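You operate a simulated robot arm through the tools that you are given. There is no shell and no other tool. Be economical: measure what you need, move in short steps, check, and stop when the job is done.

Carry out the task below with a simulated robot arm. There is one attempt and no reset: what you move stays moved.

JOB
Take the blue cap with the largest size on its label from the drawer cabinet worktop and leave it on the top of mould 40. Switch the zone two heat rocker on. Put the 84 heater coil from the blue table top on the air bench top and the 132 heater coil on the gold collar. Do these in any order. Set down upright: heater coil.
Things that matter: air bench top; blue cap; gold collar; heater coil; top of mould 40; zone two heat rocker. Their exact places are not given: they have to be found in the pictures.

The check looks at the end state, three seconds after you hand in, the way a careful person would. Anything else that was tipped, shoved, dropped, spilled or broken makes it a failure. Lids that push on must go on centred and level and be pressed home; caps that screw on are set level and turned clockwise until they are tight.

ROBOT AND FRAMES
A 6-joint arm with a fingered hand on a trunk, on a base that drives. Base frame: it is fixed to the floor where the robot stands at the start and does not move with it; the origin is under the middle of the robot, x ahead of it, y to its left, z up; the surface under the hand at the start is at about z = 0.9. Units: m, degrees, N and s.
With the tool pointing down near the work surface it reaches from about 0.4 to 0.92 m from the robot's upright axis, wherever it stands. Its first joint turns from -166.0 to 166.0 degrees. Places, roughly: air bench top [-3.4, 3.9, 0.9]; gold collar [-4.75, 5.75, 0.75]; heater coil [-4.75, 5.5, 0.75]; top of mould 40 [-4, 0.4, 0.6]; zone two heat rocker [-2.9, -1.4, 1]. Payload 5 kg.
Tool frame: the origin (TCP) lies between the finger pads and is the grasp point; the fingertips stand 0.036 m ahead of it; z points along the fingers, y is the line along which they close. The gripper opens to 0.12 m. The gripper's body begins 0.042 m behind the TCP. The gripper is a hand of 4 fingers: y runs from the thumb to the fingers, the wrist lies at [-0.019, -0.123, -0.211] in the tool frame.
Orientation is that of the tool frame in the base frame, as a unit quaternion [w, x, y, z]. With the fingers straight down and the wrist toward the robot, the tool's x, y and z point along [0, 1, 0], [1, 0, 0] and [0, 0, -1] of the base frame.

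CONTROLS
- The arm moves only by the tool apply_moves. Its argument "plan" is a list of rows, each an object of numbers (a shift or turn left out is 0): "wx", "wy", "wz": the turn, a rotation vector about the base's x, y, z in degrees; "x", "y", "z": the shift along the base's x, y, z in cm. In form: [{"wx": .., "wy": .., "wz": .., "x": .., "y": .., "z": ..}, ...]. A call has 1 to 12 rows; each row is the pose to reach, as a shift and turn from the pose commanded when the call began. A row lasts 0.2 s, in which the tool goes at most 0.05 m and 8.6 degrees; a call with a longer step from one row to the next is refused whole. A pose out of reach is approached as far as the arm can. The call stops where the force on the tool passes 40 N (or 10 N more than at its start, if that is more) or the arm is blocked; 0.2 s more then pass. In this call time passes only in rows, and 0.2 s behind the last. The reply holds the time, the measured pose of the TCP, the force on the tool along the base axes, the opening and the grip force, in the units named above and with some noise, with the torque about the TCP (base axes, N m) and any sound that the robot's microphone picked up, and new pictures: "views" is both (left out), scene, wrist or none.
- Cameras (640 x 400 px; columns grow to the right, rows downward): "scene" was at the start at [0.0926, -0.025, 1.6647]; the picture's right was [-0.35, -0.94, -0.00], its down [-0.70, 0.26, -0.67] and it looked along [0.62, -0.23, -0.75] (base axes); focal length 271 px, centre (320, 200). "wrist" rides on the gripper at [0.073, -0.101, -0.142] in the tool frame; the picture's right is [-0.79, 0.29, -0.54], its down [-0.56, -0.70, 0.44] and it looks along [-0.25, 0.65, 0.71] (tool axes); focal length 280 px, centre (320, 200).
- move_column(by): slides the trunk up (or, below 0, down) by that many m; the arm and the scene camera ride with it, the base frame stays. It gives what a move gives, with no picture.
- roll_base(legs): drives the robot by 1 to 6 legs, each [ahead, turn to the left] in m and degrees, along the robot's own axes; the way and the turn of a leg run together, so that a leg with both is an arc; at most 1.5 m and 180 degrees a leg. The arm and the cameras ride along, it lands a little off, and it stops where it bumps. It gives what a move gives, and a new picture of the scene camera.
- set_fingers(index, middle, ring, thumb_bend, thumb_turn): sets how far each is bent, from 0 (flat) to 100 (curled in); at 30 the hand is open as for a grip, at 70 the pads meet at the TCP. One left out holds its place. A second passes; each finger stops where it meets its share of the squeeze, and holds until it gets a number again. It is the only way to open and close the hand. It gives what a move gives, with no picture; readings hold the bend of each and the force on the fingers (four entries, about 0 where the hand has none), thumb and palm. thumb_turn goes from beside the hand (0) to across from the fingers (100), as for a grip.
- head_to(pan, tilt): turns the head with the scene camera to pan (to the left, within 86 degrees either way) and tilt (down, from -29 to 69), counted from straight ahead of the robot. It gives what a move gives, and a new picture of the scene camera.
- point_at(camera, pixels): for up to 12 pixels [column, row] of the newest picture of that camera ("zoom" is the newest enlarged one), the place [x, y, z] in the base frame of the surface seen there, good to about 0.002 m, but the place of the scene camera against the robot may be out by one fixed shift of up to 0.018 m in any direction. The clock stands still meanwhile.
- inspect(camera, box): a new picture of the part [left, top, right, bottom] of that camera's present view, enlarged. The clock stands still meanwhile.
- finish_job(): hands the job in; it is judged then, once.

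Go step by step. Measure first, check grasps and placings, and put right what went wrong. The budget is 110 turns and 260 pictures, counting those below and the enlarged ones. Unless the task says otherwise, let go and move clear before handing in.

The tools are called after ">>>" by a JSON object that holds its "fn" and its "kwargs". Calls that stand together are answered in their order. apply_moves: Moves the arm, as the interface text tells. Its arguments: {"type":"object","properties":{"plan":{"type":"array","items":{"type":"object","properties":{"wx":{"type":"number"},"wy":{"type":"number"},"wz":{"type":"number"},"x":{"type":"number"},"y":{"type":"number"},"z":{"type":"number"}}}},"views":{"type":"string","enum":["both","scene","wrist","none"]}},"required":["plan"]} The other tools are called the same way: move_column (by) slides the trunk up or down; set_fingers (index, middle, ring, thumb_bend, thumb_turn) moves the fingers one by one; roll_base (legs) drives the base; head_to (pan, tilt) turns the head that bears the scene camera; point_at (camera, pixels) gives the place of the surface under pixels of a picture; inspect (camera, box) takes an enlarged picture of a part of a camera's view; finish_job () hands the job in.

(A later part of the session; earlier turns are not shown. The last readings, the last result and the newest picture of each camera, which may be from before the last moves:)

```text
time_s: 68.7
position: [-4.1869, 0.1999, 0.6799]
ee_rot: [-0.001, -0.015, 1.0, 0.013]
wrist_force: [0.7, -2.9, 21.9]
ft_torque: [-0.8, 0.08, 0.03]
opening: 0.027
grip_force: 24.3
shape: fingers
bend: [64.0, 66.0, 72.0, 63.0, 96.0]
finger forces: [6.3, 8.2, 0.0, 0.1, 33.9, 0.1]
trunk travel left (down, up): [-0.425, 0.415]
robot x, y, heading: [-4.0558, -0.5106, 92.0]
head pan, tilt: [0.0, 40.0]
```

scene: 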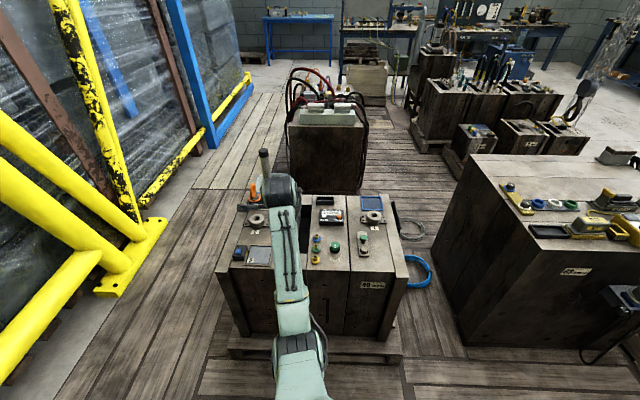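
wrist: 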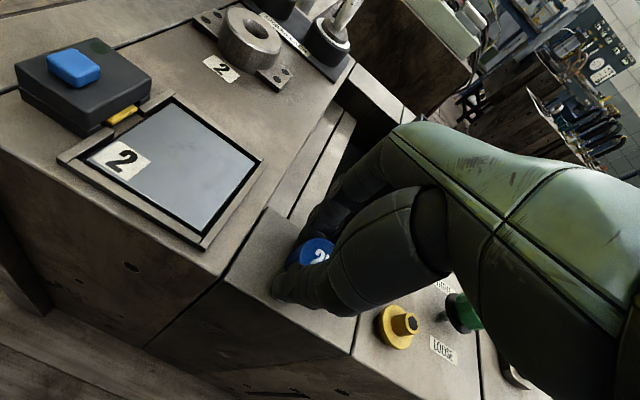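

Contact is made (22 N). I ease up 2 mm and open moderately.

>>> {"fn": "apply_moves", "kwargs": {"plan": [{"z": 0.2}], "views": "none"}}

>>> {"fn": "set_fingers", "kwargs": {"index": 48, "middle": 48, "ring": 48, "thumb_bend": 48}}

>>> {"fn": "apply_moves", "kwargs": {"plan": [{"z": 1.5}, {"z": 4}, {"z": 8}, {"z": 12}, {"z": 16}]}}

>>> {"fn": "inspect", "kwargs": {"camera": "wrist", "box": [150, 180, 390, 350]}}

```text
time_s: 69.1
position: [-4.1868, 0.1994, 0.6799]
ee_rot: [0.0, -0.016, 1.0, 0.011]
wrist_force: [0.4, -2.1, 18.7]
ft_torque: [-0.66, 0.13, -0.02]
opening: 0.0268
grip_force: 22.8
shape: fingers
bend: [64.0, 66.0, 72.0, 63.0, 96.0]
finger forces: [6.5, 8.2, 0.0, 0.0, 31.6, 0.0]
trunk travel left (down, up): [-0.425, 0.415]
robot x, y, heading: [-4.0601, -0.5139, 91.9]
head pan, tilt: [0.0, 40.0]
```

```text
time_s: 70.1
position: [-4.1858, 0.2011, 0.6805]
ee_rot: [0.001, -0.016, 1.0, 0.013]
wrist_force: [-3.8, 5.9, 25.6]
ft_torque: [-0.7, 0.38, -0.18]
opening: 0.059
grip_force: 13.1
shape: fingers
bend: [48.0, 48.0, 48.0, 55.0, 96.0]
finger forces: [0.0, 0.0, 0.0, 0.0, 25.7, 0.1]
trunk travel left (down, up): [-0.425, 0.415]
robot x, y, heading: [-4.0579, -0.5106, 91.9]
head pan, tilt: [0.0, 40.0]
```

```text
time_s: 71.3
position: [-4.1886, 0.1991, 0.8375]
ee_rot: [0.0, -0.016, 1.0, 0.01]
wrist_force: [-0.4, -0.8, -0.8]
ft_torque: [0.02, -0.03, 0.02]
opening: 0.07
grip_force: 0.0
shape: fingers
bend: [48.0, 48.0, 48.0, 48.0, 97.0]
finger forces: [0.0, 0.1, 0.0, 0.1, 0.0, 0.0]
trunk travel left (down, up): [-0.425, 0.415]
robot x, y, heading: [-4.0609, -0.5099, 92.0]
head pan, tilt: [0.0, 40.0]
```

scene: 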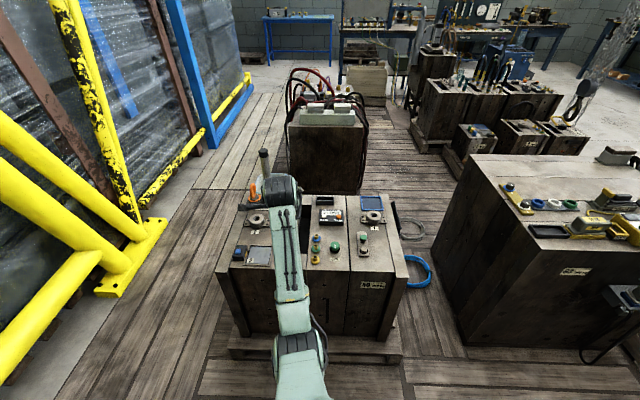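
wrist: 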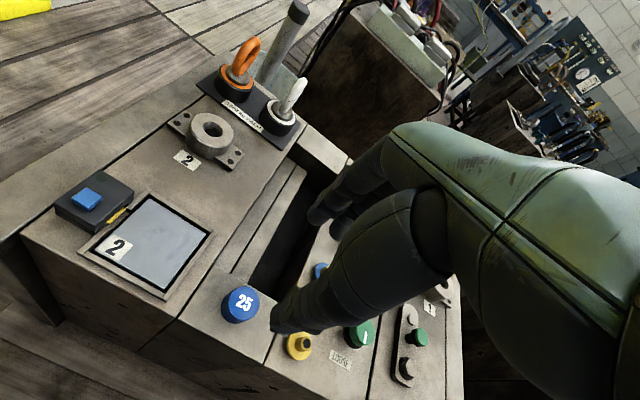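

```text
2.35 times, centred on (270, 265) of wrist
```

zoom: 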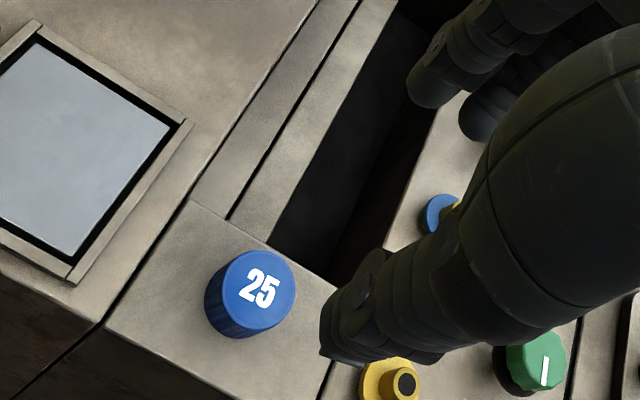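

The cap stands upright on the block. I retract the arm and raise the trunk, then reverse and go to the control panel.

>>> {"fn": "apply_moves", "kwargs": {"plan": [{"x": 3, "y": -3, "z": 2}, {"x": 6, "y": -6, "z": 4}, {"x": 9, "y": -9, "z": 6}, {"x": 11, "y": -12, "z": 8}, {"x": 12, "y": -14, "z": 8}], "views": "none"}}

>>> {"fn": "move_column", "kwargs": {"by": 0.2}}

>>> {"fn": "roll_base", "kwargs": {"legs": [[-0.4, 0], [0, -92], [1.1, 0], [0, -90]]}}

>>> {"fn": "head_to", "kwargs": {"pan": 0, "tilt": 40}}

```text
time_s: 72.5
position: [-4.0675, 0.0914, 0.8749]
ee_rot: [0.0, -0.017, 1.0, 0.013]
wrist_force: [-0.3, -0.1, 0.5]
ft_torque: [0.0, 0.0, -0.02]
opening: 0.0701
grip_force: 0.1
shape: fingers
bend: [48.0, 48.0, 48.0, 48.0, 97.0]
finger forces: [0.0, 0.1, 0.1, 0.1, 0.0, 0.1]
out of reach, approached as far as the arm can: row 3, 4, 5
trunk travel left (down, up): [-0.425, 0.415]
robot x, y, heading: [-4.0592, -0.5113, 91.9]
head pan, tilt: [0.0, 40.0]
```

```text
time_s: 74.6
position: [-4.0681, 0.092, 1.0741]
ee_rot: [0.0, -0.016, 1.0, 0.012]
wrist_force: [-0.3, 0.1, 0.4]
ft_torque: [0.02, -0.02, -0.03]
opening: 0.07
grip_force: 0.2
shape: fingers
bend: [48.0, 48.0, 48.0, 48.0, 97.0]
finger forces: [0.1, 0.0, 0.0, 0.0, 0.0, 0.1]
trunk travel left (down, up): [-0.625, 0.215]
robot x, y, heading: [-4.0599, -0.5124, 91.8]
head pan, tilt: [0.0, 40.0]
```

```text
time_s: 90.0
position: [-2.4993, -1.346, 1.075]
ee_rot: [0.011, 0.903, 0.43, 0.008]
wrist_force: [2.8, 6.0, -0.3]
ft_torque: [-0.42, 0.23, 0.09]
opening: 0.0701
grip_force: 3.6
shape: fingers
bend: [48.0, 48.0, 48.0, 48.0, 98.0]
finger forces: [0.0, 0.0, 0.0, 0.0, 0.0, 6.2]
trunk travel left (down, up): [-0.625, 0.215]
robot x, y, heading: [-2.9526, -0.9484, -41.1]
head pan, tilt: [0.0, 40.0]
stopped in leg 4: the force on the tool passed its limit at 86 N (the readings are from after the stop); the commanded pose is now the measured one
```

scene: 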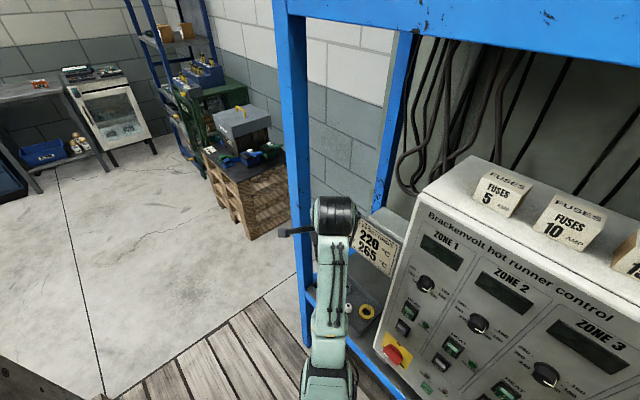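

```text
time_s: 90.6
position: [-2.4994, -1.3452, 1.0751]
ee_rot: [0.011, 0.902, 0.431, 0.006]
wrist_force: [2.4, 5.7, 0.1]
ft_torque: [-0.4, 0.22, 0.12]
opening: 0.0703
grip_force: 2.8
shape: fingers
bend: [48.0, 48.0, 48.0, 48.0, 98.0]
finger forces: [0.0, 0.0, 0.1, 0.0, 0.0, 6.1]
trunk travel left (down, up): [-0.625, 0.215]
robot x, y, heading: [-2.9495, -0.9511, -41.0]
head pan, tilt: [0.0, 40.0]
```

scene: 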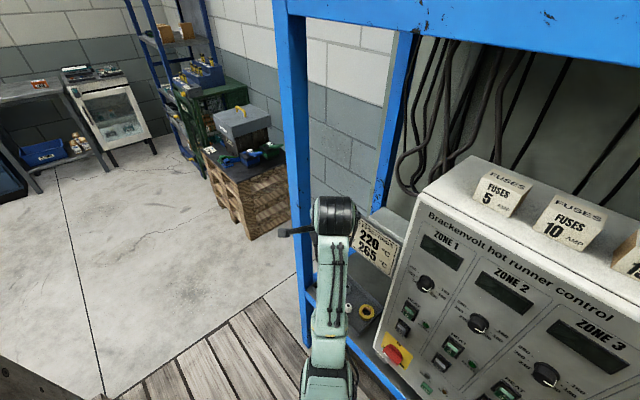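

My turn swept the hand into the panel's side sign (force stop). I turn back left to clear it and check that nothing moved.

>>> {"fn": "roll_base", "kwargs": {"legs": [[0, 41]]}}

>>> {"fn": "head_to", "kwargs": {"pan": -70, "tilt": 35}}

>>> {"fn": "inspect", "kwargs": {"camera": "scene", "box": [100, 50, 540, 350]}}

```text
time_s: 93.1
position: [-2.3502, -0.9698, 1.0741]
ee_rot: [0.008, 0.706, 0.708, 0.011]
wrist_force: [0.1, -0.2, -0.4]
ft_torque: [-0.02, 0.02, 0.04]
opening: 0.0702
grip_force: 0.1
shape: fingers
bend: [48.0, 48.0, 48.0, 48.0, 98.0]
finger forces: [0.1, 0.0, 0.0, 0.1, 0.0, 0.0]
trunk travel left (down, up): [-0.625, 0.215]
robot x, y, heading: [-2.9545, -0.9516, -1.9]
head pan, tilt: [0.0, 40.0]
```

scene: 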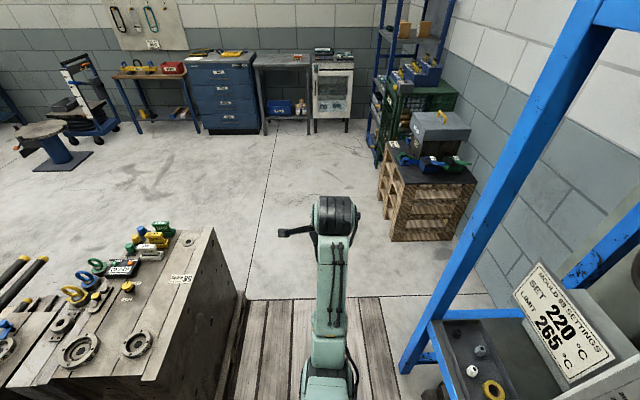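

```text
time_s: 94.5
position: [-2.3502, -0.9705, 1.0742]
ee_rot: [0.008, 0.706, 0.708, 0.011]
wrist_force: [-0.3, 0.4, 0.4]
ft_torque: [0.0, -0.02, -0.01]
opening: 0.0698
grip_force: 0.1
shape: fingers
bend: [48.0, 48.0, 48.0, 48.0, 98.0]
finger forces: [0.1, 0.1, 0.1, 0.0, 0.0, 0.1]
trunk travel left (down, up): [-0.625, 0.215]
robot x, y, heading: [-2.9518, -0.9527, -1.6]
head pan, tilt: [-70.0, 35.0]
```

scene: 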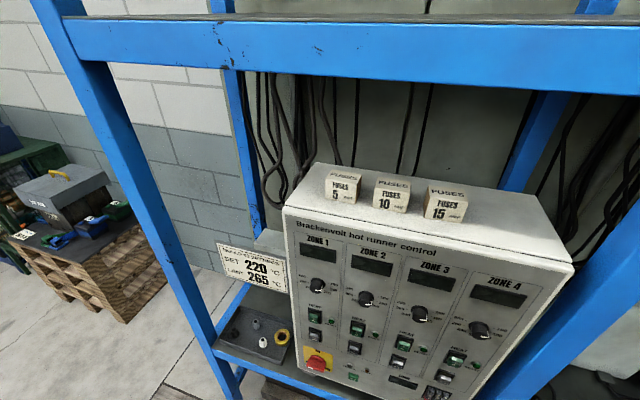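

```text
1.33 times, centred on (320, 200) of scene
```

zoom: 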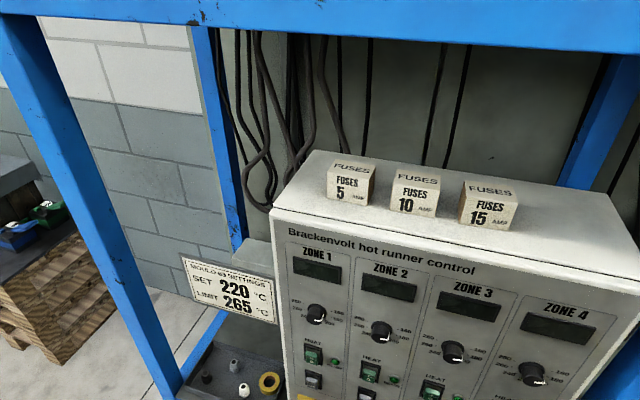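

Nothing seems displaced. Enlarge Zone 2's controls and measure the panel.

>>> {"fn": "inspect", "kwargs": {"camera": "scene", "box": [290, 230, 450, 390]}}

>>> {"fn": "point_at", "kwargs": {"camera": "scene", "pixels": [[358, 328], [355, 347], [372, 331], [366, 299], [372, 265], [340, 300], [390, 320], [345, 340], [300, 210], [560, 270], [520, 370], [320, 35]]}}

```text
2.50 times, centred on (370, 310) of scene
```

zoom: 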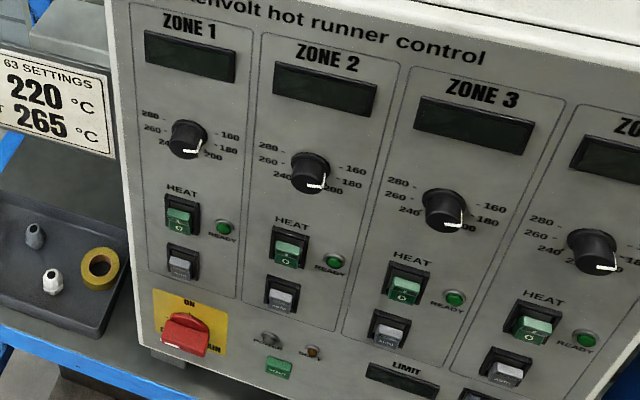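

```text
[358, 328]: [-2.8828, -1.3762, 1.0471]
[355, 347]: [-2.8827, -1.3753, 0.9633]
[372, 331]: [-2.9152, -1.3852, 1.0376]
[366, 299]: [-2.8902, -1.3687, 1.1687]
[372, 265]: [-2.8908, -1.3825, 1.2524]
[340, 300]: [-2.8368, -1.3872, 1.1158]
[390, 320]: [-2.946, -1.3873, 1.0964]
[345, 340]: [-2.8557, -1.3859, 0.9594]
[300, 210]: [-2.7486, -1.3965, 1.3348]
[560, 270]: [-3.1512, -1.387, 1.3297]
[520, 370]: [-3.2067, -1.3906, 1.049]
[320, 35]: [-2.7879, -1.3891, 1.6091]
```

All controls seen; rocker at about (-2.883,-1.376,1.047) with I on top half. I need more standoff: I raise the trunk, face +y, move to y≈-0.45, then turn round to face the panel with the arm clear.

>>> {"fn": "move_column", "kwargs": {"by": 0.1}}

>>> {"fn": "roll_base", "kwargs": {"legs": [[0, 92]]}}

>>> {"fn": "head_to", "kwargs": {"pan": 0, "tilt": 55}}

>>> {"fn": "head_to", "kwargs": {"pan": -60, "tilt": 55}}

```text
time_s: 95.9
position: [-2.3508, -0.9684, 1.174]
ee_rot: [0.007, 0.705, 0.709, 0.011]
wrist_force: [-0.3, -0.4, 1.4]
ft_torque: [0.0, -0.01, 0.02]
opening: 0.0698
grip_force: 0.1
shape: fingers
bend: [48.0, 48.0, 48.0, 48.0, 98.0]
finger forces: [0.0, 0.0, 0.1, 0.0, 0.0, 0.1]
trunk travel left (down, up): [-0.725, 0.115]
robot x, y, heading: [-2.9528, -0.9526, -1.6]
head pan, tilt: [-70.0, 35.0]
```

```text
time_s: 100.9
position: [-2.9526, -0.3491, 1.1729]
ee_rot: [-0.002, -0.018, 1.0, 0.013]
wrist_force: [-0.1, 0.1, -0.6]
ft_torque: [0.03, -0.02, -0.01]
opening: 0.0697
grip_force: 0.0
shape: fingers
bend: [48.0, 48.0, 48.0, 48.0, 98.0]
finger forces: [0.0, 0.0, 0.1, 0.1, 0.0, 0.0]
trunk travel left (down, up): [-0.725, 0.115]
robot x, y, heading: [-2.9539, -0.9503, 89.9]
head pan, tilt: [-70.0, 35.0]
```

scene: 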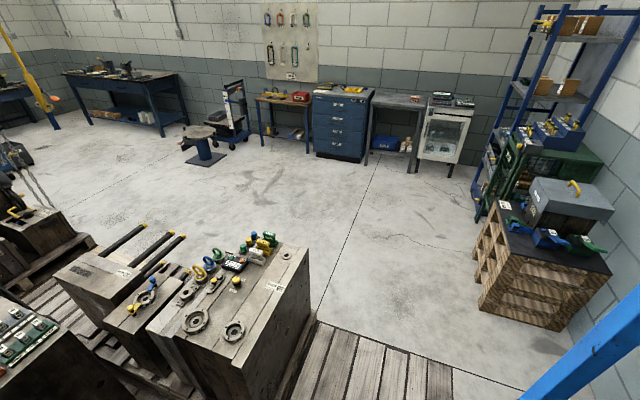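

```text
time_s: 102.3
position: [-2.9529, -0.3476, 1.1746]
ee_rot: [-0.002, -0.018, 1.0, 0.013]
wrist_force: [0.2, -0.9, -0.1]
ft_torque: [0.01, 0.0, -0.03]
opening: 0.07
grip_force: 0.0
shape: fingers
bend: [48.0, 48.0, 48.0, 48.0, 98.0]
finger forces: [0.0, 0.1, 0.1, 0.0, 0.1, 0.1]
trunk travel left (down, up): [-0.725, 0.115]
robot x, y, heading: [-2.9542, -0.9493, 90.0]
head pan, tilt: [0.0, 55.0]
```

scene: 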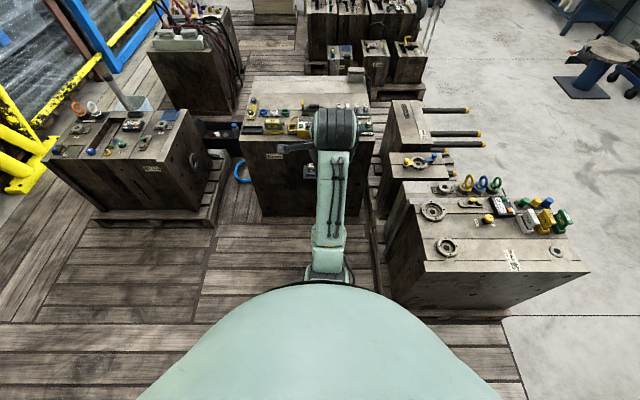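

```text
time_s: 103.6
position: [-2.9529, -0.3494, 1.1741]
ee_rot: [-0.002, -0.018, 1.0, 0.013]
wrist_force: [-0.4, 0.8, 0.6]
ft_torque: [0.0, 0.02, 0.03]
opening: 0.0697
grip_force: 0.0
shape: fingers
bend: [48.0, 48.0, 48.0, 48.0, 98.0]
finger forces: [0.0, 0.0, 0.0, 0.0, 0.0, 0.0]
trunk travel left (down, up): [-0.725, 0.115]
robot x, y, heading: [-2.9505, -0.9516, 89.9]
head pan, tilt: [-60.0, 55.0]
```

scene: 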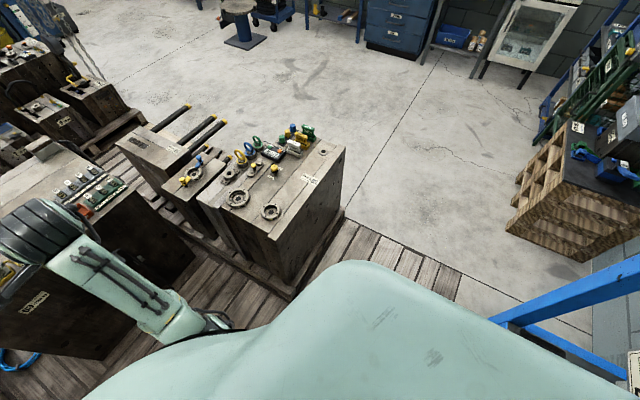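

I measure the obstacles around (-2.95,-0.45) in this view.

>>> {"fn": "point_at", "kwargs": {"camera": "scene", "pixels": [[120, 345], [135, 230], [205, 240], [285, 295], [190, 250], [100, 357], [220, 225]]}}

>>> {"fn": "head_to", "kwargs": {"pan": 0, "tilt": 55}}

>>> {"fn": "point_at", "kwargs": {"camera": "scene", "pixels": [[300, 217], [260, 215], [384, 285], [378, 240], [212, 225], [95, 215], [320, 190], [372, 222]]}}

```text
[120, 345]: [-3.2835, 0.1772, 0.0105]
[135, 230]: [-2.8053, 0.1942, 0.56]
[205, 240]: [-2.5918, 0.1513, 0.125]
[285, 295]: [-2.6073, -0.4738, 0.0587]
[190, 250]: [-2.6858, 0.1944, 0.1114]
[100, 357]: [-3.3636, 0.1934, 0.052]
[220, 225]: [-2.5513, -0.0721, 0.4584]
```

```text
time_s: 104.9
position: [-2.9526, -0.3475, 1.174]
ee_rot: [-0.002, -0.018, 1.0, 0.013]
wrist_force: [-0.2, -1.0, 0.3]
ft_torque: [-0.02, -0.05, -0.01]
opening: 0.0697
grip_force: 0.1
shape: fingers
bend: [48.0, 48.0, 48.0, 48.0, 98.0]
finger forces: [0.0, 0.1, 0.0, 0.0, 0.0, 0.0]
trunk travel left (down, up): [-0.725, 0.115]
robot x, y, heading: [-2.9524, -0.9537, 89.9]
head pan, tilt: [0.0, 55.0]
```

scene: 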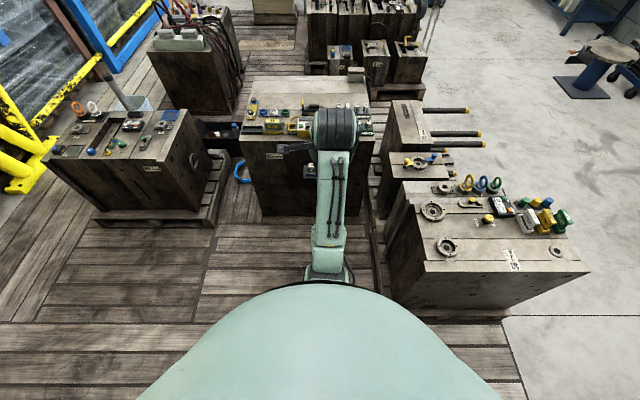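

```text
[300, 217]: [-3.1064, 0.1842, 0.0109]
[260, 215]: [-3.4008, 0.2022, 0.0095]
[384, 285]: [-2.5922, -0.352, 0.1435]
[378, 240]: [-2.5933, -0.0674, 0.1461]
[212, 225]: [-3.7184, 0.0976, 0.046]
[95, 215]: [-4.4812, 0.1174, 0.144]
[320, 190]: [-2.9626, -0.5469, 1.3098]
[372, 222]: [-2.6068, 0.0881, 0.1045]
```

I move to about (-3.1,-0.45) and turn left to face the panel; the arm's sweep (0.75 m) clears everything.

>>> {"fn": "roll_base", "kwargs": {"legs": [[0, 17], [0.52, 0], [0, 82], [0, 81]]}}

>>> {"fn": "head_to", "kwargs": {"pan": 10, "tilt": 35}}

```text
time_s: 117.4
position: [-3.1521, -1.0443, 1.175]
ee_rot: [0.012, 1.0, -0.024, 0.002]
wrist_force: [1.3, 0.6, -0.1]
ft_torque: [0.02, 0.02, -0.02]
opening: 0.0701
grip_force: 0.2
shape: fingers
bend: [48.0, 48.0, 48.0, 48.0, 98.0]
finger forces: [0.0, 0.0, 0.0, 0.0, 0.0, 0.0]
trunk travel left (down, up): [-0.725, 0.115]
robot x, y, heading: [-3.1011, -0.4452, -94.6]
head pan, tilt: [0.0, 55.0]
```

scene: 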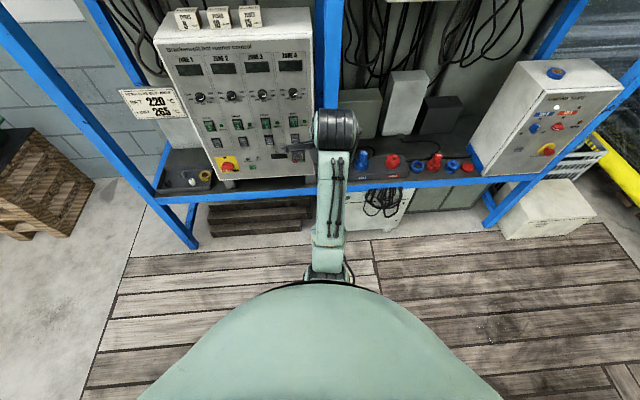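

```text
time_s: 118.3
position: [-3.1515, -1.0436, 1.1741]
ee_rot: [0.013, 1.0, -0.023, 0.001]
wrist_force: [-0.1, 0.0, 0.5]
ft_torque: [-0.02, -0.02, -0.01]
opening: 0.0702
grip_force: 0.1
shape: fingers
bend: [48.0, 48.0, 48.0, 48.0, 98.0]
finger forces: [0.0, 0.0, 0.0, 0.0, 0.0, 0.0]
trunk travel left (down, up): [-0.725, 0.115]
robot x, y, heading: [-3.1035, -0.4427, -94.6]
head pan, tilt: [10.0, 35.0]
```

scene: 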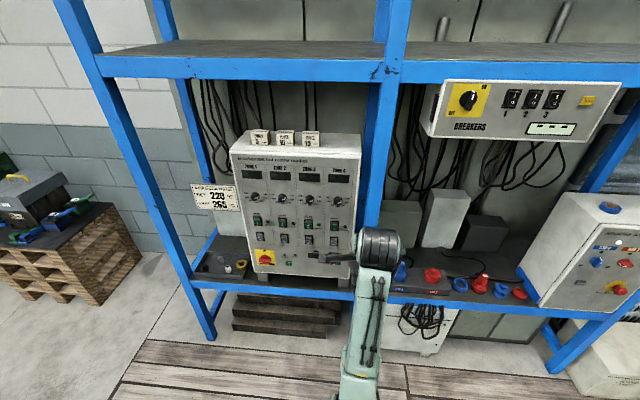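

The panel is ahead-left. I form a pinch tip with index and thumb, curl middle and ring away, lower the trunk, and pitch the hand to point at the panel.

>>> {"fn": "set_fingers", "kwargs": {"index": 70, "middle": 100, "ring": 100, "thumb_bend": 68}}

>>> {"fn": "move_column", "kwargs": {"by": -0.15}}

>>> {"fn": "apply_moves", "kwargs": {"plan": [{"wx": -8.2, "x": 2, "y": -1, "z": 0.5}, {"wx": -16.4, "x": 4, "y": -2, "z": 1}, {"wx": -24.6, "x": 6, "y": -3, "z": 1.5}, {"wx": -32.8, "x": 8, "y": -4, "z": 2}, {"wx": -41, "x": 10, "y": -5, "z": 2.5}, {"wx": -49.2, "x": 12, "y": -6, "z": 3}, {"wx": -57.4, "x": 14, "y": -7, "z": 3.5}, {"wx": -65.6, "x": 16, "y": -8, "z": 4}, {"wx": -73.8, "x": 18, "y": -9, "z": 4.5}, {"wx": -82, "x": 20, "y": -10, "z": 5}, {"wx": -90, "x": 22, "y": -11, "z": 5}]}}

```text
time_s: 119.3
position: [-3.152, -1.0442, 1.1742]
ee_rot: [0.011, 1.0, -0.023, 0.002]
wrist_force: [0.4, -0.3, 0.2]
ft_torque: [0.03, 0.02, -0.01]
opening: 0.0087
grip_force: 0.1
shape: fingers
bend: [70.0, 100.0, 100.0, 68.0, 98.0]
finger forces: [0.1, 0.0, 0.1, 0.0, 0.0, 0.0]
trunk travel left (down, up): [-0.725, 0.115]
robot x, y, heading: [-3.1024, -0.4419, -94.5]
head pan, tilt: [10.0, 35.0]
```

```text
time_s: 121.0
position: [-3.1514, -1.0438, 1.0242]
ee_rot: [0.013, 1.0, -0.025, 0.001]
wrist_force: [-0.8, 0.4, -0.4]
ft_torque: [0.03, -0.01, -0.02]
opening: 0.0083
grip_force: 0.1
shape: fingers
bend: [70.0, 100.0, 100.0, 68.0, 98.0]
finger forces: [0.0, 0.0, 0.0, 0.1, 0.0, 0.0]
trunk travel left (down, up): [-0.575, 0.265]
robot x, y, heading: [-3.1036, -0.4445, -94.3]
head pan, tilt: [10.0, 35.0]
```

```text
time_s: 123.6
position: [-2.9626, -1.1785, 1.0294]
ee_rot: [0.634, 0.76, -0.111, 0.094]
wrist_force: [0.6, -0.2, 0.1]
ft_torque: [-0.01, -0.03, -0.01]
opening: 0.008
grip_force: 0.0
shape: fingers
bend: [70.0, 100.0, 100.0, 68.0, 98.0]
finger forces: [0.0, 0.0, 0.0, 0.1, 0.1, 0.1]
trunk travel left (down, up): [-0.575, 0.265]
robot x, y, heading: [-3.104, -0.4435, -94.8]
head pan, tilt: [10.0, 35.0]
stopped in row 11: the arm was blocked; the commanded pose is now the measured one
```

scene: 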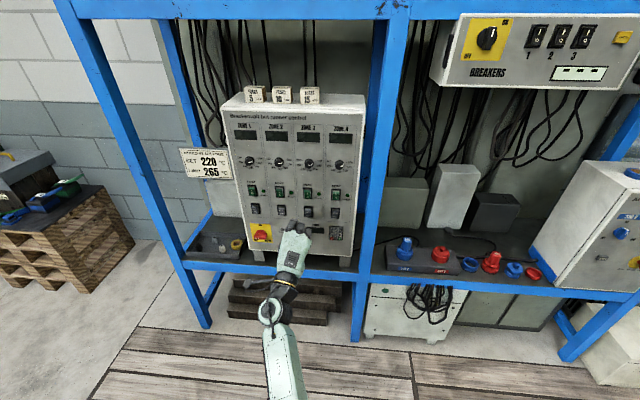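
wrist: 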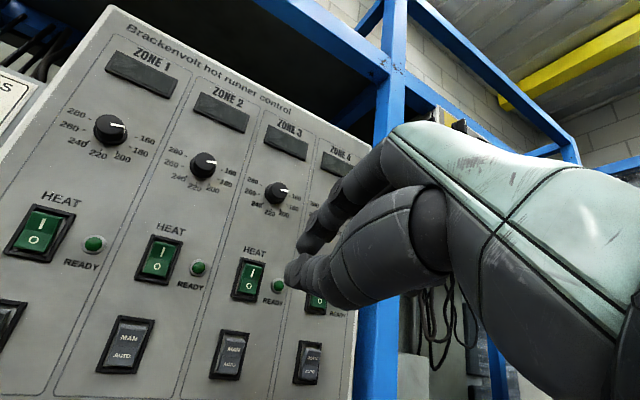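

The hand now points at the panel and the wrist camera shows the Zone 2 rocker at (160,258) in state "O"/off unknown. I enlarge and measure.

>>> {"fn": "inspect", "kwargs": {"camera": "wrist", "box": [0, 190, 320, 390]}}

>>> {"fn": "point_at", "kwargs": {"camera": "wrist", "pixels": [[162, 250], [157, 268], [160, 245], [155, 275], [200, 268], [175, 310], [292, 275], [306, 245], [290, 285], [37, 225], [33, 240]]}}

```text
2.00 times, centred on (160, 290) of wrist
```

zoom: 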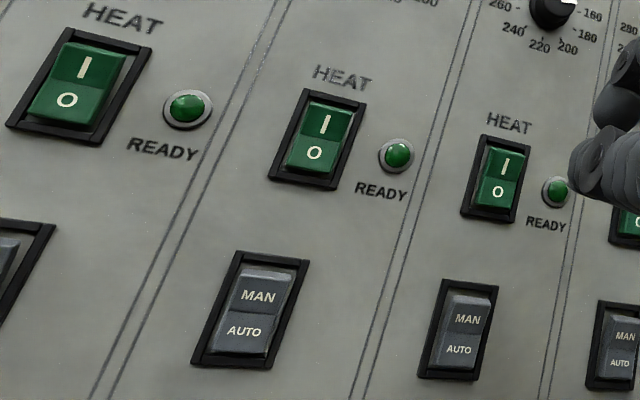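

```text
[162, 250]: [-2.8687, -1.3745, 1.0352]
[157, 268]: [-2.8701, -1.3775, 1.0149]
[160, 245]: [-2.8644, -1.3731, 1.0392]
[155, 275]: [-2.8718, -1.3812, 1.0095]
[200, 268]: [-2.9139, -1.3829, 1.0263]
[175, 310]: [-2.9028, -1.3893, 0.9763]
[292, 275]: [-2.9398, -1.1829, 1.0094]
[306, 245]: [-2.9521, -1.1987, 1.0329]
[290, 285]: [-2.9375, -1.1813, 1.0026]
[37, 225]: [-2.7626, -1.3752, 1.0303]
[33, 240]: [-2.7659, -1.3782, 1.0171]
```

The I half stands proud (y -1.373 vs -1.379 for O), so it is off and I must press the upper half at (-2.867,-1.374,1.037). I check where the fingertip is.

>>> {"fn": "inspect", "kwargs": {"camera": "wrist", "box": [260, 190, 420, 320]}}

>>> {"fn": "point_at", "kwargs": {"camera": "wrist", "pixels": [[299, 243], [302, 252], [315, 235], [320, 225], [330, 210], [288, 270], [300, 268], [310, 262], [325, 215], [305, 235]]}}

>>> {"fn": "inspect", "kwargs": {"camera": "scene", "box": [220, 150, 380, 270]}}

```text
3.08 times, centred on (340, 255) of wrist
```

zoom: 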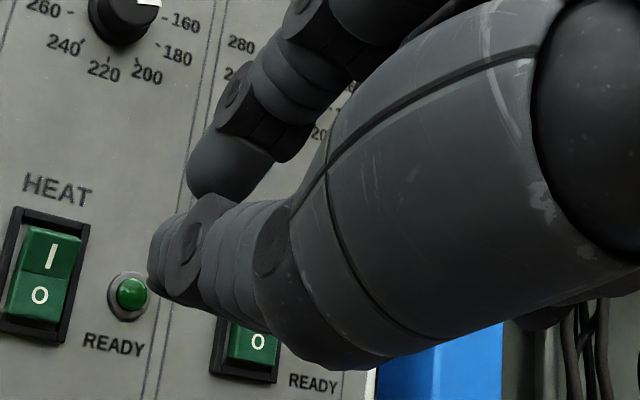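

```text
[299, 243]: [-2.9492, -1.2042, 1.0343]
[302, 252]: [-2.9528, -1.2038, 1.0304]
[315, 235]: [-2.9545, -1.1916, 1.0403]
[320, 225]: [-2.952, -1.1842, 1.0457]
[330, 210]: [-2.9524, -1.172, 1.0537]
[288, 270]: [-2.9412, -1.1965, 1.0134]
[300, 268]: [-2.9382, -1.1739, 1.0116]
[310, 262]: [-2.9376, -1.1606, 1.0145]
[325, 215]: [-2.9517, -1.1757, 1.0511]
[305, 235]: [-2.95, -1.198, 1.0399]
```

```text
3.33 times, centred on (300, 210) of scene
```

zoom: 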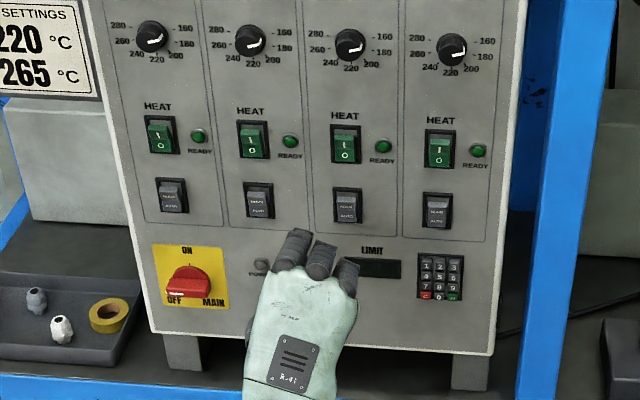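

The index tip leads slightly over the thumb; to avoid touching the lower half I extend the index (50) and curl the thumb back (88), then re-measure.

>>> {"fn": "set_fingers", "kwargs": {"index": 50, "thumb_bend": 90}}

>>> {"fn": "apply_moves", "kwargs": {"plan": [{"x": 2, "y": -1, "z": 0}, {"x": 5, "y": -2, "z": 0}]}}

>>> {"fn": "inspect", "kwargs": {"camera": "wrist", "box": [220, 180, 380, 300]}}

```text
time_s: 124.6
position: [-2.9617, -1.1784, 1.0278]
ee_rot: [0.633, 0.76, -0.111, 0.094]
wrist_force: [-0.4, -0.1, -0.4]
ft_torque: [-0.01, 0.01, 0.01]
opening: 0.0158
grip_force: 0.1
shape: fingers
bend: [49.0, 100.0, 100.0, 88.0, 97.0]
finger forces: [0.0, 0.0, 0.0, 0.1, 0.0, 0.0]
trunk travel left (down, up): [-0.575, 0.265]
robot x, y, heading: [-3.1008, -0.44, -94.4]
head pan, tilt: [10.0, 35.0]
```

```text
time_s: 125.2
position: [-2.9113, -1.1994, 1.0257]
ee_rot: [0.634, 0.76, -0.11, 0.094]
wrist_force: [-0.5, 0.4, -0.7]
ft_torque: [-0.02, -0.01, 0.02]
opening: 0.0158
grip_force: 0.0
shape: fingers
bend: [49.0, 100.0, 100.0, 88.0, 97.0]
finger forces: [0.1, 0.0, 0.1, 0.0, 0.1, 0.0]
trunk travel left (down, up): [-0.575, 0.265]
robot x, y, heading: [-3.1021, -0.4448, -94.7]
head pan, tilt: [10.0, 35.0]
```

scene: 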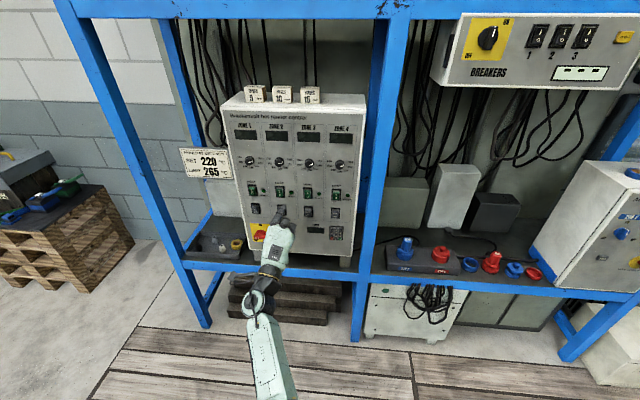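
wrist: 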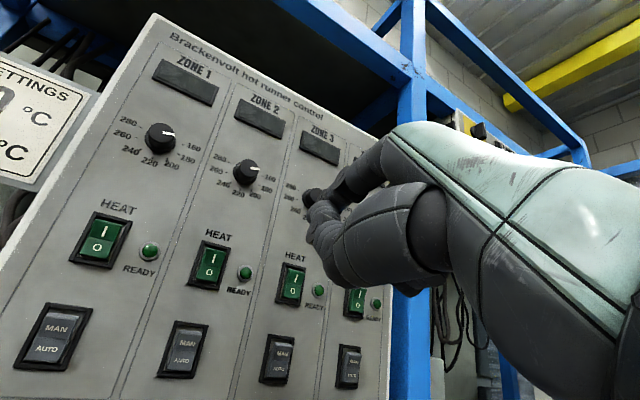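

```text
3.33 times, centred on (300, 240) of wrist
```

zoom: 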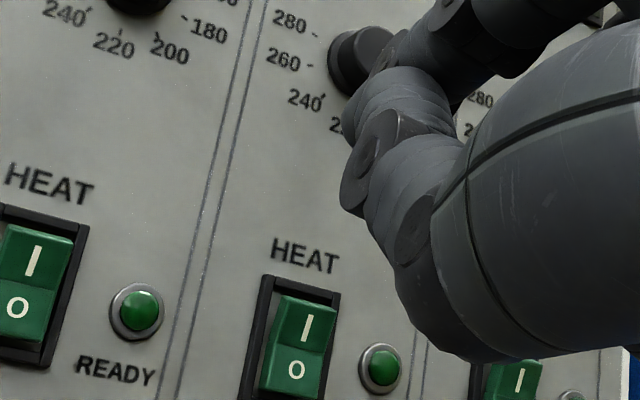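

I measure points on index and thumb silhouettes in the wrist picture.

>>> {"fn": "point_at", "kwargs": {"camera": "wrist", "pixels": [[305, 195], [312, 197], [307, 210], [311, 214], [320, 205], [330, 200], [306, 235], [312, 238], [320, 260], [308, 222], [340, 195], [332, 184]]}}

```text
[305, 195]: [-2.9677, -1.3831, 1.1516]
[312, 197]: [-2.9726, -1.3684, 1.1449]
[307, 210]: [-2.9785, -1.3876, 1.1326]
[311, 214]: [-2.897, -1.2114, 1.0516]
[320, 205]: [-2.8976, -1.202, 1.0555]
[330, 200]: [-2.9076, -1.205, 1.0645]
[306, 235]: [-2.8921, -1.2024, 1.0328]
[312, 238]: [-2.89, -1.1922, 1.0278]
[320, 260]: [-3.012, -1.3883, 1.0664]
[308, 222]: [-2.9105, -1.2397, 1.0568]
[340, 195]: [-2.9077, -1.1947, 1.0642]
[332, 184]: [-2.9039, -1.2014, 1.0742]
```

Index tip is about (-2.918,-1.243,1.054), 3 cm ahead of the thumb. I approach to ~2.5 cm before the rocker and check alignment.

>>> {"fn": "apply_moves", "kwargs": {"plan": [{"x": 2, "y": -3, "z": -0.4}, {"x": 4, "y": -6, "z": -0.9}, {"x": 5.1, "y": -9, "z": -1.3}, {"x": 5.1, "y": -10.3, "z": -1.3}]}}

>>> {"fn": "inspect", "kwargs": {"camera": "wrist", "box": [240, 160, 400, 280]}}

>>> {"fn": "inspect", "kwargs": {"camera": "scene", "box": [225, 130, 345, 230]}}

```text
time_s: 126.2
position: [-2.8634, -1.3001, 1.0148]
ee_rot: [0.634, 0.76, -0.11, 0.095]
wrist_force: [0.2, 0.5, -0.1]
ft_torque: [0.01, 0.01, 0.02]
opening: 0.0159
grip_force: 0.1
shape: fingers
bend: [49.0, 100.0, 100.0, 88.0, 97.0]
finger forces: [0.1, 0.0, 0.0, 0.0, 0.1, 0.1]
trunk travel left (down, up): [-0.575, 0.265]
robot x, y, heading: [-3.1036, -0.4436, -94.4]
head pan, tilt: [10.0, 35.0]
```

scene: 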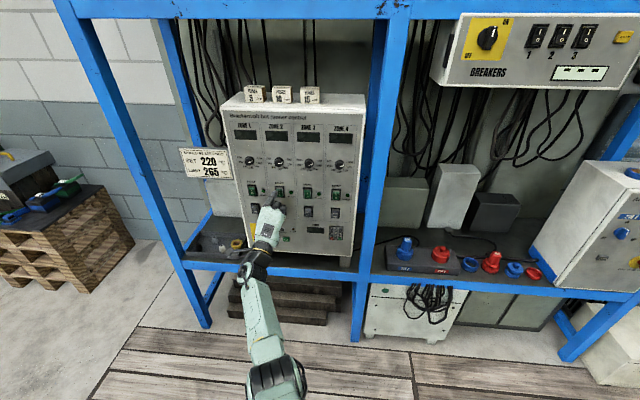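
wrist: 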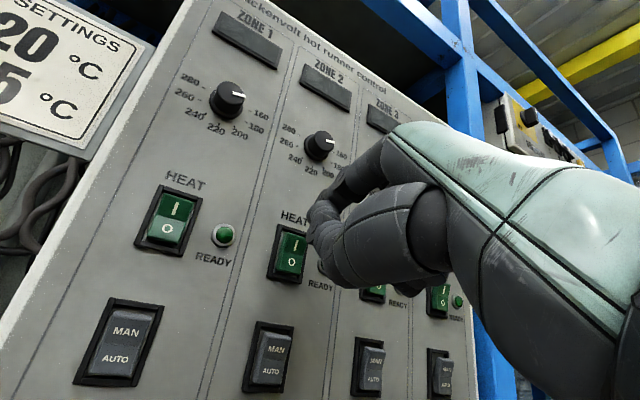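

```text
3.33 times, centred on (320, 220) of wrist
```

zoom: 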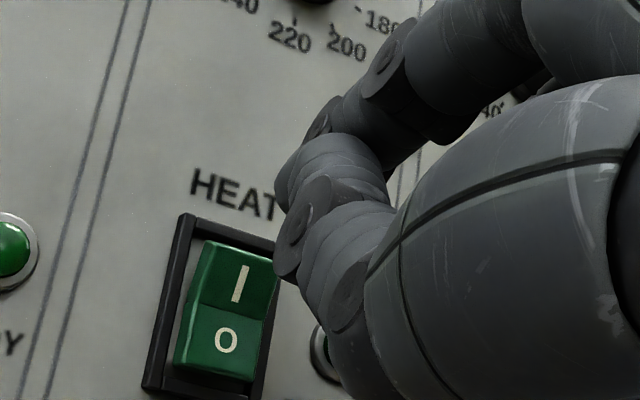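

```text
4.00 times, centred on (285, 180) of scene
```

zoom: 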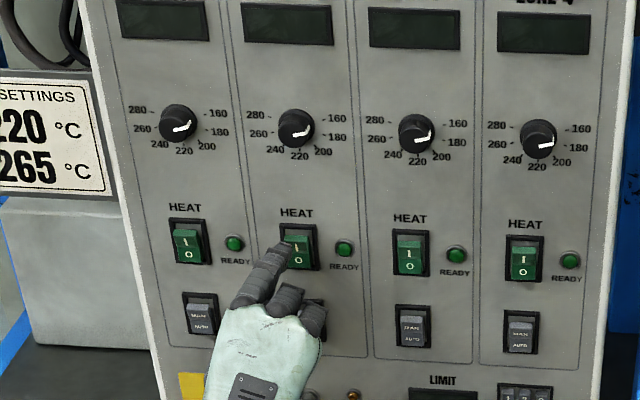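

From the scene the index tip is near the I but slightly left; I measure precisely.

>>> {"fn": "point_at", "kwargs": {"camera": "wrist", "pixels": [[311, 207], [313, 203], [318, 190], [322, 187], [325, 192], [310, 220], [309, 228], [318, 203], [300, 243], [296, 262], [290, 244]]}}

>>> {"fn": "point_at", "kwargs": {"camera": "zoom", "pixels": [[285, 248], [278, 252], [300, 243], [300, 262], [270, 270], [285, 285], [298, 232], [292, 250], [312, 305]]}}

```text
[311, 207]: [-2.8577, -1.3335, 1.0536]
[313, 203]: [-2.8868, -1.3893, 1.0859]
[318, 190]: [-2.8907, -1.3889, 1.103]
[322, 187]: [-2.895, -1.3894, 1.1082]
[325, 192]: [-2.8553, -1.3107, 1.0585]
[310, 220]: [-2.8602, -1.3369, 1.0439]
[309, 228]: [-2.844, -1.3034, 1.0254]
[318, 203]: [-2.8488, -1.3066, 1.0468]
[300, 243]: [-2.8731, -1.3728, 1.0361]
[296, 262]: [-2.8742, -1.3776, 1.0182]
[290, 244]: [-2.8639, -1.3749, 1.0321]
```

```text
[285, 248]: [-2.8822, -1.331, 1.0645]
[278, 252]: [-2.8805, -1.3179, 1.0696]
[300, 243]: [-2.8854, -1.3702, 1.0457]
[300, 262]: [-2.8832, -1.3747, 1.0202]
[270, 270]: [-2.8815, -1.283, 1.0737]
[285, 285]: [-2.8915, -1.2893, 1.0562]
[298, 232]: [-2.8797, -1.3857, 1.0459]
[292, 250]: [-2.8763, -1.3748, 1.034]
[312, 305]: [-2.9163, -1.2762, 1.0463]
```

Tip centre ≈(-2.869,-1.342,1.045), rocker I ≈(-2.873,-1.373,1.037). Press with small steps.

>>> {"fn": "apply_moves", "kwargs": {"plan": [{"x": -0.3, "y": -1.5, "z": -0.3}, {"x": -0.3, "y": -2.7, "z": -0.4}, {"x": -0.3, "y": -3.2, "z": -0.4}, {"x": -0.3, "y": -3.6, "z": -0.4}, {"x": -0.3, "y": -4.0, "z": -0.4}]}}

>>> {"fn": "inspect", "kwargs": {"camera": "wrist", "box": [240, 160, 400, 280]}}

```text
time_s: 127.4
position: [-2.865, -1.3411, 1.0133]
ee_rot: [0.634, 0.759, -0.11, 0.094]
wrist_force: [1.1, 1.9, 1.8]
ft_torque: [-0.14, 0.03, -0.02]
opening: 0.0168
grip_force: 1.6
shape: fingers
bend: [47.0, 100.0, 100.0, 88.0, 97.0]
finger forces: [3.4, 0.1, 0.0, 0.1, 0.1, 0.0]
trunk travel left (down, up): [-0.575, 0.265]
robot x, y, heading: [-3.1023, -0.4428, -94.5]
head pan, tilt: [10.0, 35.0]
```

scene: 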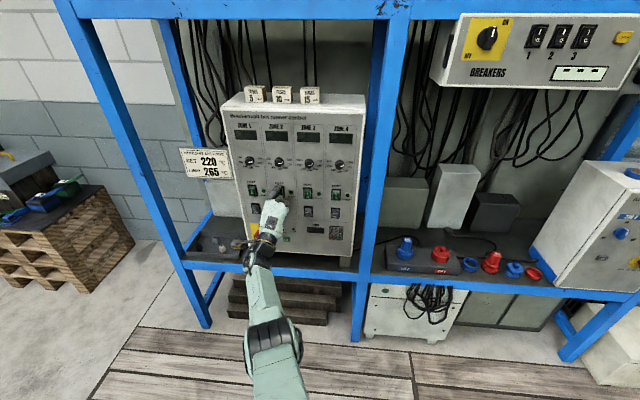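
wrist: 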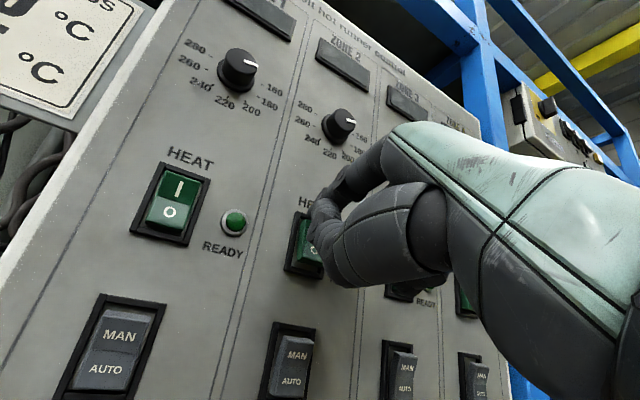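

```text
3.33 times, centred on (320, 220) of wrist
```

zoom: 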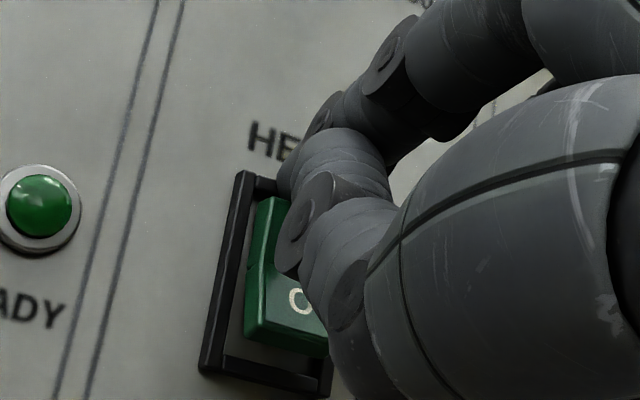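

The O half now sticks out, so the rocker seems to have flipped. I back off and check.

>>> {"fn": "apply_moves", "kwargs": {"plan": [{"y": 3}, {"y": 7}, {"x": -2, "y": 11}]}}

>>> {"fn": "inspect", "kwargs": {"camera": "wrist", "box": [100, 160, 340, 320]}}

```text
time_s: 128.2
position: [-2.8867, -1.2302, 1.0149]
ee_rot: [0.634, 0.76, -0.11, 0.094]
wrist_force: [0.2, -0.7, 0.0]
ft_torque: [0.03, -0.01, 0.0]
opening: 0.0166
grip_force: 0.1
shape: fingers
bend: [48.0, 100.0, 100.0, 88.0, 97.0]
finger forces: [0.0, 0.0, 0.0, 0.1, 0.0, 0.0]
trunk travel left (down, up): [-0.575, 0.265]
robot x, y, heading: [-3.1034, -0.4449, -94.8]
head pan, tilt: [10.0, 35.0]
```

scene: 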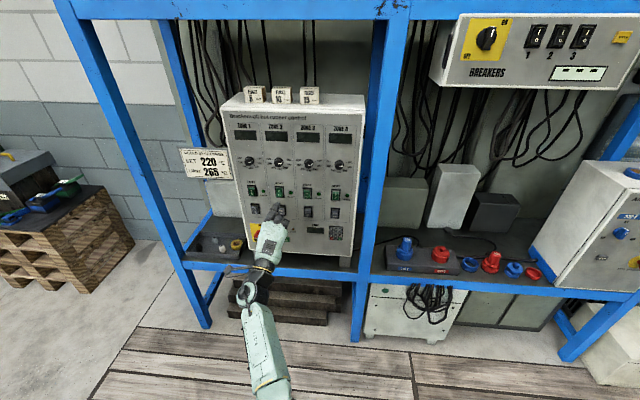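
wrist: 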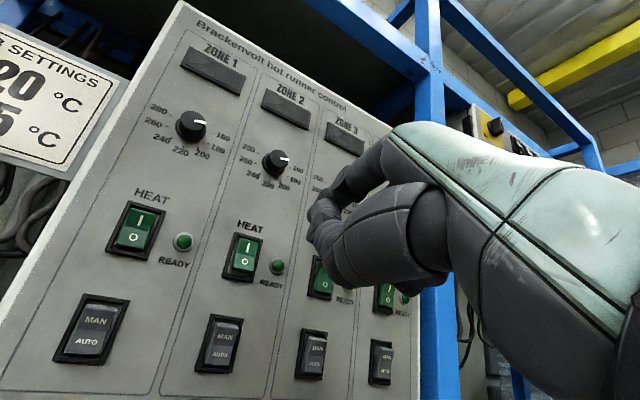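

```text
2.50 times, centred on (220, 240) of wrist
```

zoom: 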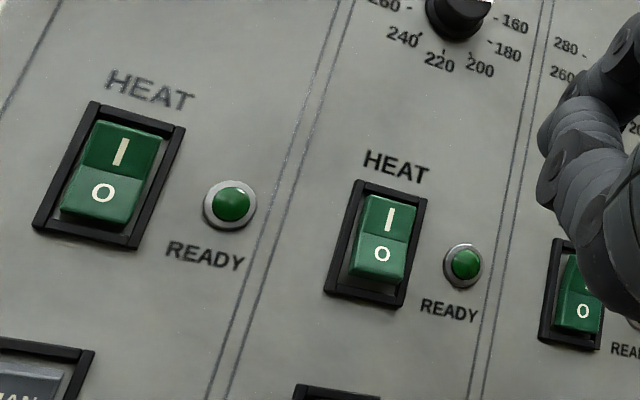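

I compare depths of I and O halves on zones 1 and 2.

>>> {"fn": "point_at", "kwargs": {"camera": "wrist", "pixels": [[247, 240], [245, 248], [242, 258], [240, 266], [145, 214], [141, 225], [136, 237], [132, 246]]}}

```text
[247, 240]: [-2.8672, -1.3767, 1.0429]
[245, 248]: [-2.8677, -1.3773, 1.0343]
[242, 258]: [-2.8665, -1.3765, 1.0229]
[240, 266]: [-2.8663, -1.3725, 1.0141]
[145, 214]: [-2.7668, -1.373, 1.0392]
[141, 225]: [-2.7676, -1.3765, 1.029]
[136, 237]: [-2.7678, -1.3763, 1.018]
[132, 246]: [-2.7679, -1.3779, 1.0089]
```

Zone 2's O half now stands out and I is in, opposite to zone 1: it is on. I retract and pitch the hand back down.

>>> {"fn": "apply_moves", "kwargs": {"plan": [{"x": -2, "y": 2, "z": 1}, {"wx": 8, "x": -4, "y": 4, "z": 1}, {"wx": 16, "x": -6, "y": 5, "z": 1}, {"wx": 24, "x": -8, "y": 6, "z": 1}, {"wx": 32, "x": -10, "y": 7, "z": 1}, {"wx": 40, "x": -12, "y": 8, "z": 1}, {"wx": 48, "x": -14, "y": 9, "z": 1}, {"wx": 56, "x": -16, "y": 10, "z": 1}, {"wx": 64, "x": -18, "y": 11, "z": 1}, {"wx": 72, "x": -20, "y": 12, "z": 1}, {"wx": 80, "x": -22, "y": 13, "z": 1}], "views": "none"}}

>>> {"fn": "apply_moves", "kwargs": {"plan": [{"wz": 6, "y": 2, "z": 2}, {"wz": 12, "y": 5, "z": 3}], "views": "none"}}

>>> {"fn": "set_fingers", "kwargs": {"index": 30, "middle": 30, "ring": 30, "thumb_bend": 30}}

>>> {"fn": "move_column", "kwargs": {"by": 0.15}}

```text
time_s: 130.6
position: [-3.106, -1.1024, 1.0222]
ee_rot: [-0.004, 0.989, -0.145, 0.002]
wrist_force: [0.1, -1.1, 0.6]
ft_torque: [0.01, -0.01, 0.02]
opening: 0.0163
grip_force: 0.1
shape: fingers
bend: [48.0, 100.0, 100.0, 88.0, 97.0]
finger forces: [0.0, 0.0, 0.0, 0.1, 0.1, 0.0]
trunk travel left (down, up): [-0.575, 0.265]
robot x, y, heading: [-3.1034, -0.4408, -94.8]
head pan, tilt: [10.0, 35.0]
```

```text
time_s: 131.2
position: [-3.1061, -1.0692, 1.0291]
ee_rot: [-0.001, 0.999, -0.04, 0.001]
wrist_force: [0.0, 0.0, 0.0]
ft_torque: [0.01, 0.02, -0.02]
opening: 0.0167
grip_force: 0.1
shape: fingers
bend: [48.0, 100.0, 100.0, 88.0, 97.0]
finger forces: [0.1, 0.1, 0.0, 0.0, 0.0, 0.0]
out of reach, approached as far as the arm can: row 1, 2
trunk travel left (down, up): [-0.575, 0.265]
robot x, y, heading: [-3.0991, -0.4402, -94.8]
head pan, tilt: [10.0, 35.0]
```

```text
time_s: 132.2
position: [-3.1052, -1.0705, 1.028]
ee_rot: [-0.003, 0.999, -0.041, 0.001]
wrist_force: [0.4, 0.5, 0.1]
ft_torque: [-0.01, 0.01, 0.0]
opening: 0.1229
grip_force: 0.0
shape: fingers
bend: [30.0, 30.0, 30.0, 30.0, 97.0]
finger forces: [0.1, 0.0, 0.0, 0.0, 0.0, 0.1]
trunk travel left (down, up): [-0.575, 0.265]
robot x, y, heading: [-3.1023, -0.4423, -94.6]
head pan, tilt: [10.0, 35.0]
```

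```text
time_s: 134.0
position: [-3.1055, -1.0693, 1.1772]
ee_rot: [-0.002, 0.999, -0.041, 0.0]
wrist_force: [-0.6, 1.0, -0.1]
ft_torque: [-0.02, 0.0, 0.02]
opening: 0.1229
grip_force: 0.1
shape: fingers
bend: [30.0, 30.0, 30.0, 30.0, 97.0]
finger forces: [0.0, 0.0, 0.0, 0.0, 0.1, 0.0]
trunk travel left (down, up): [-0.725, 0.115]
robot x, y, heading: [-3.1065, -0.4459, -94.5]
head pan, tilt: [10.0, 35.0]
```

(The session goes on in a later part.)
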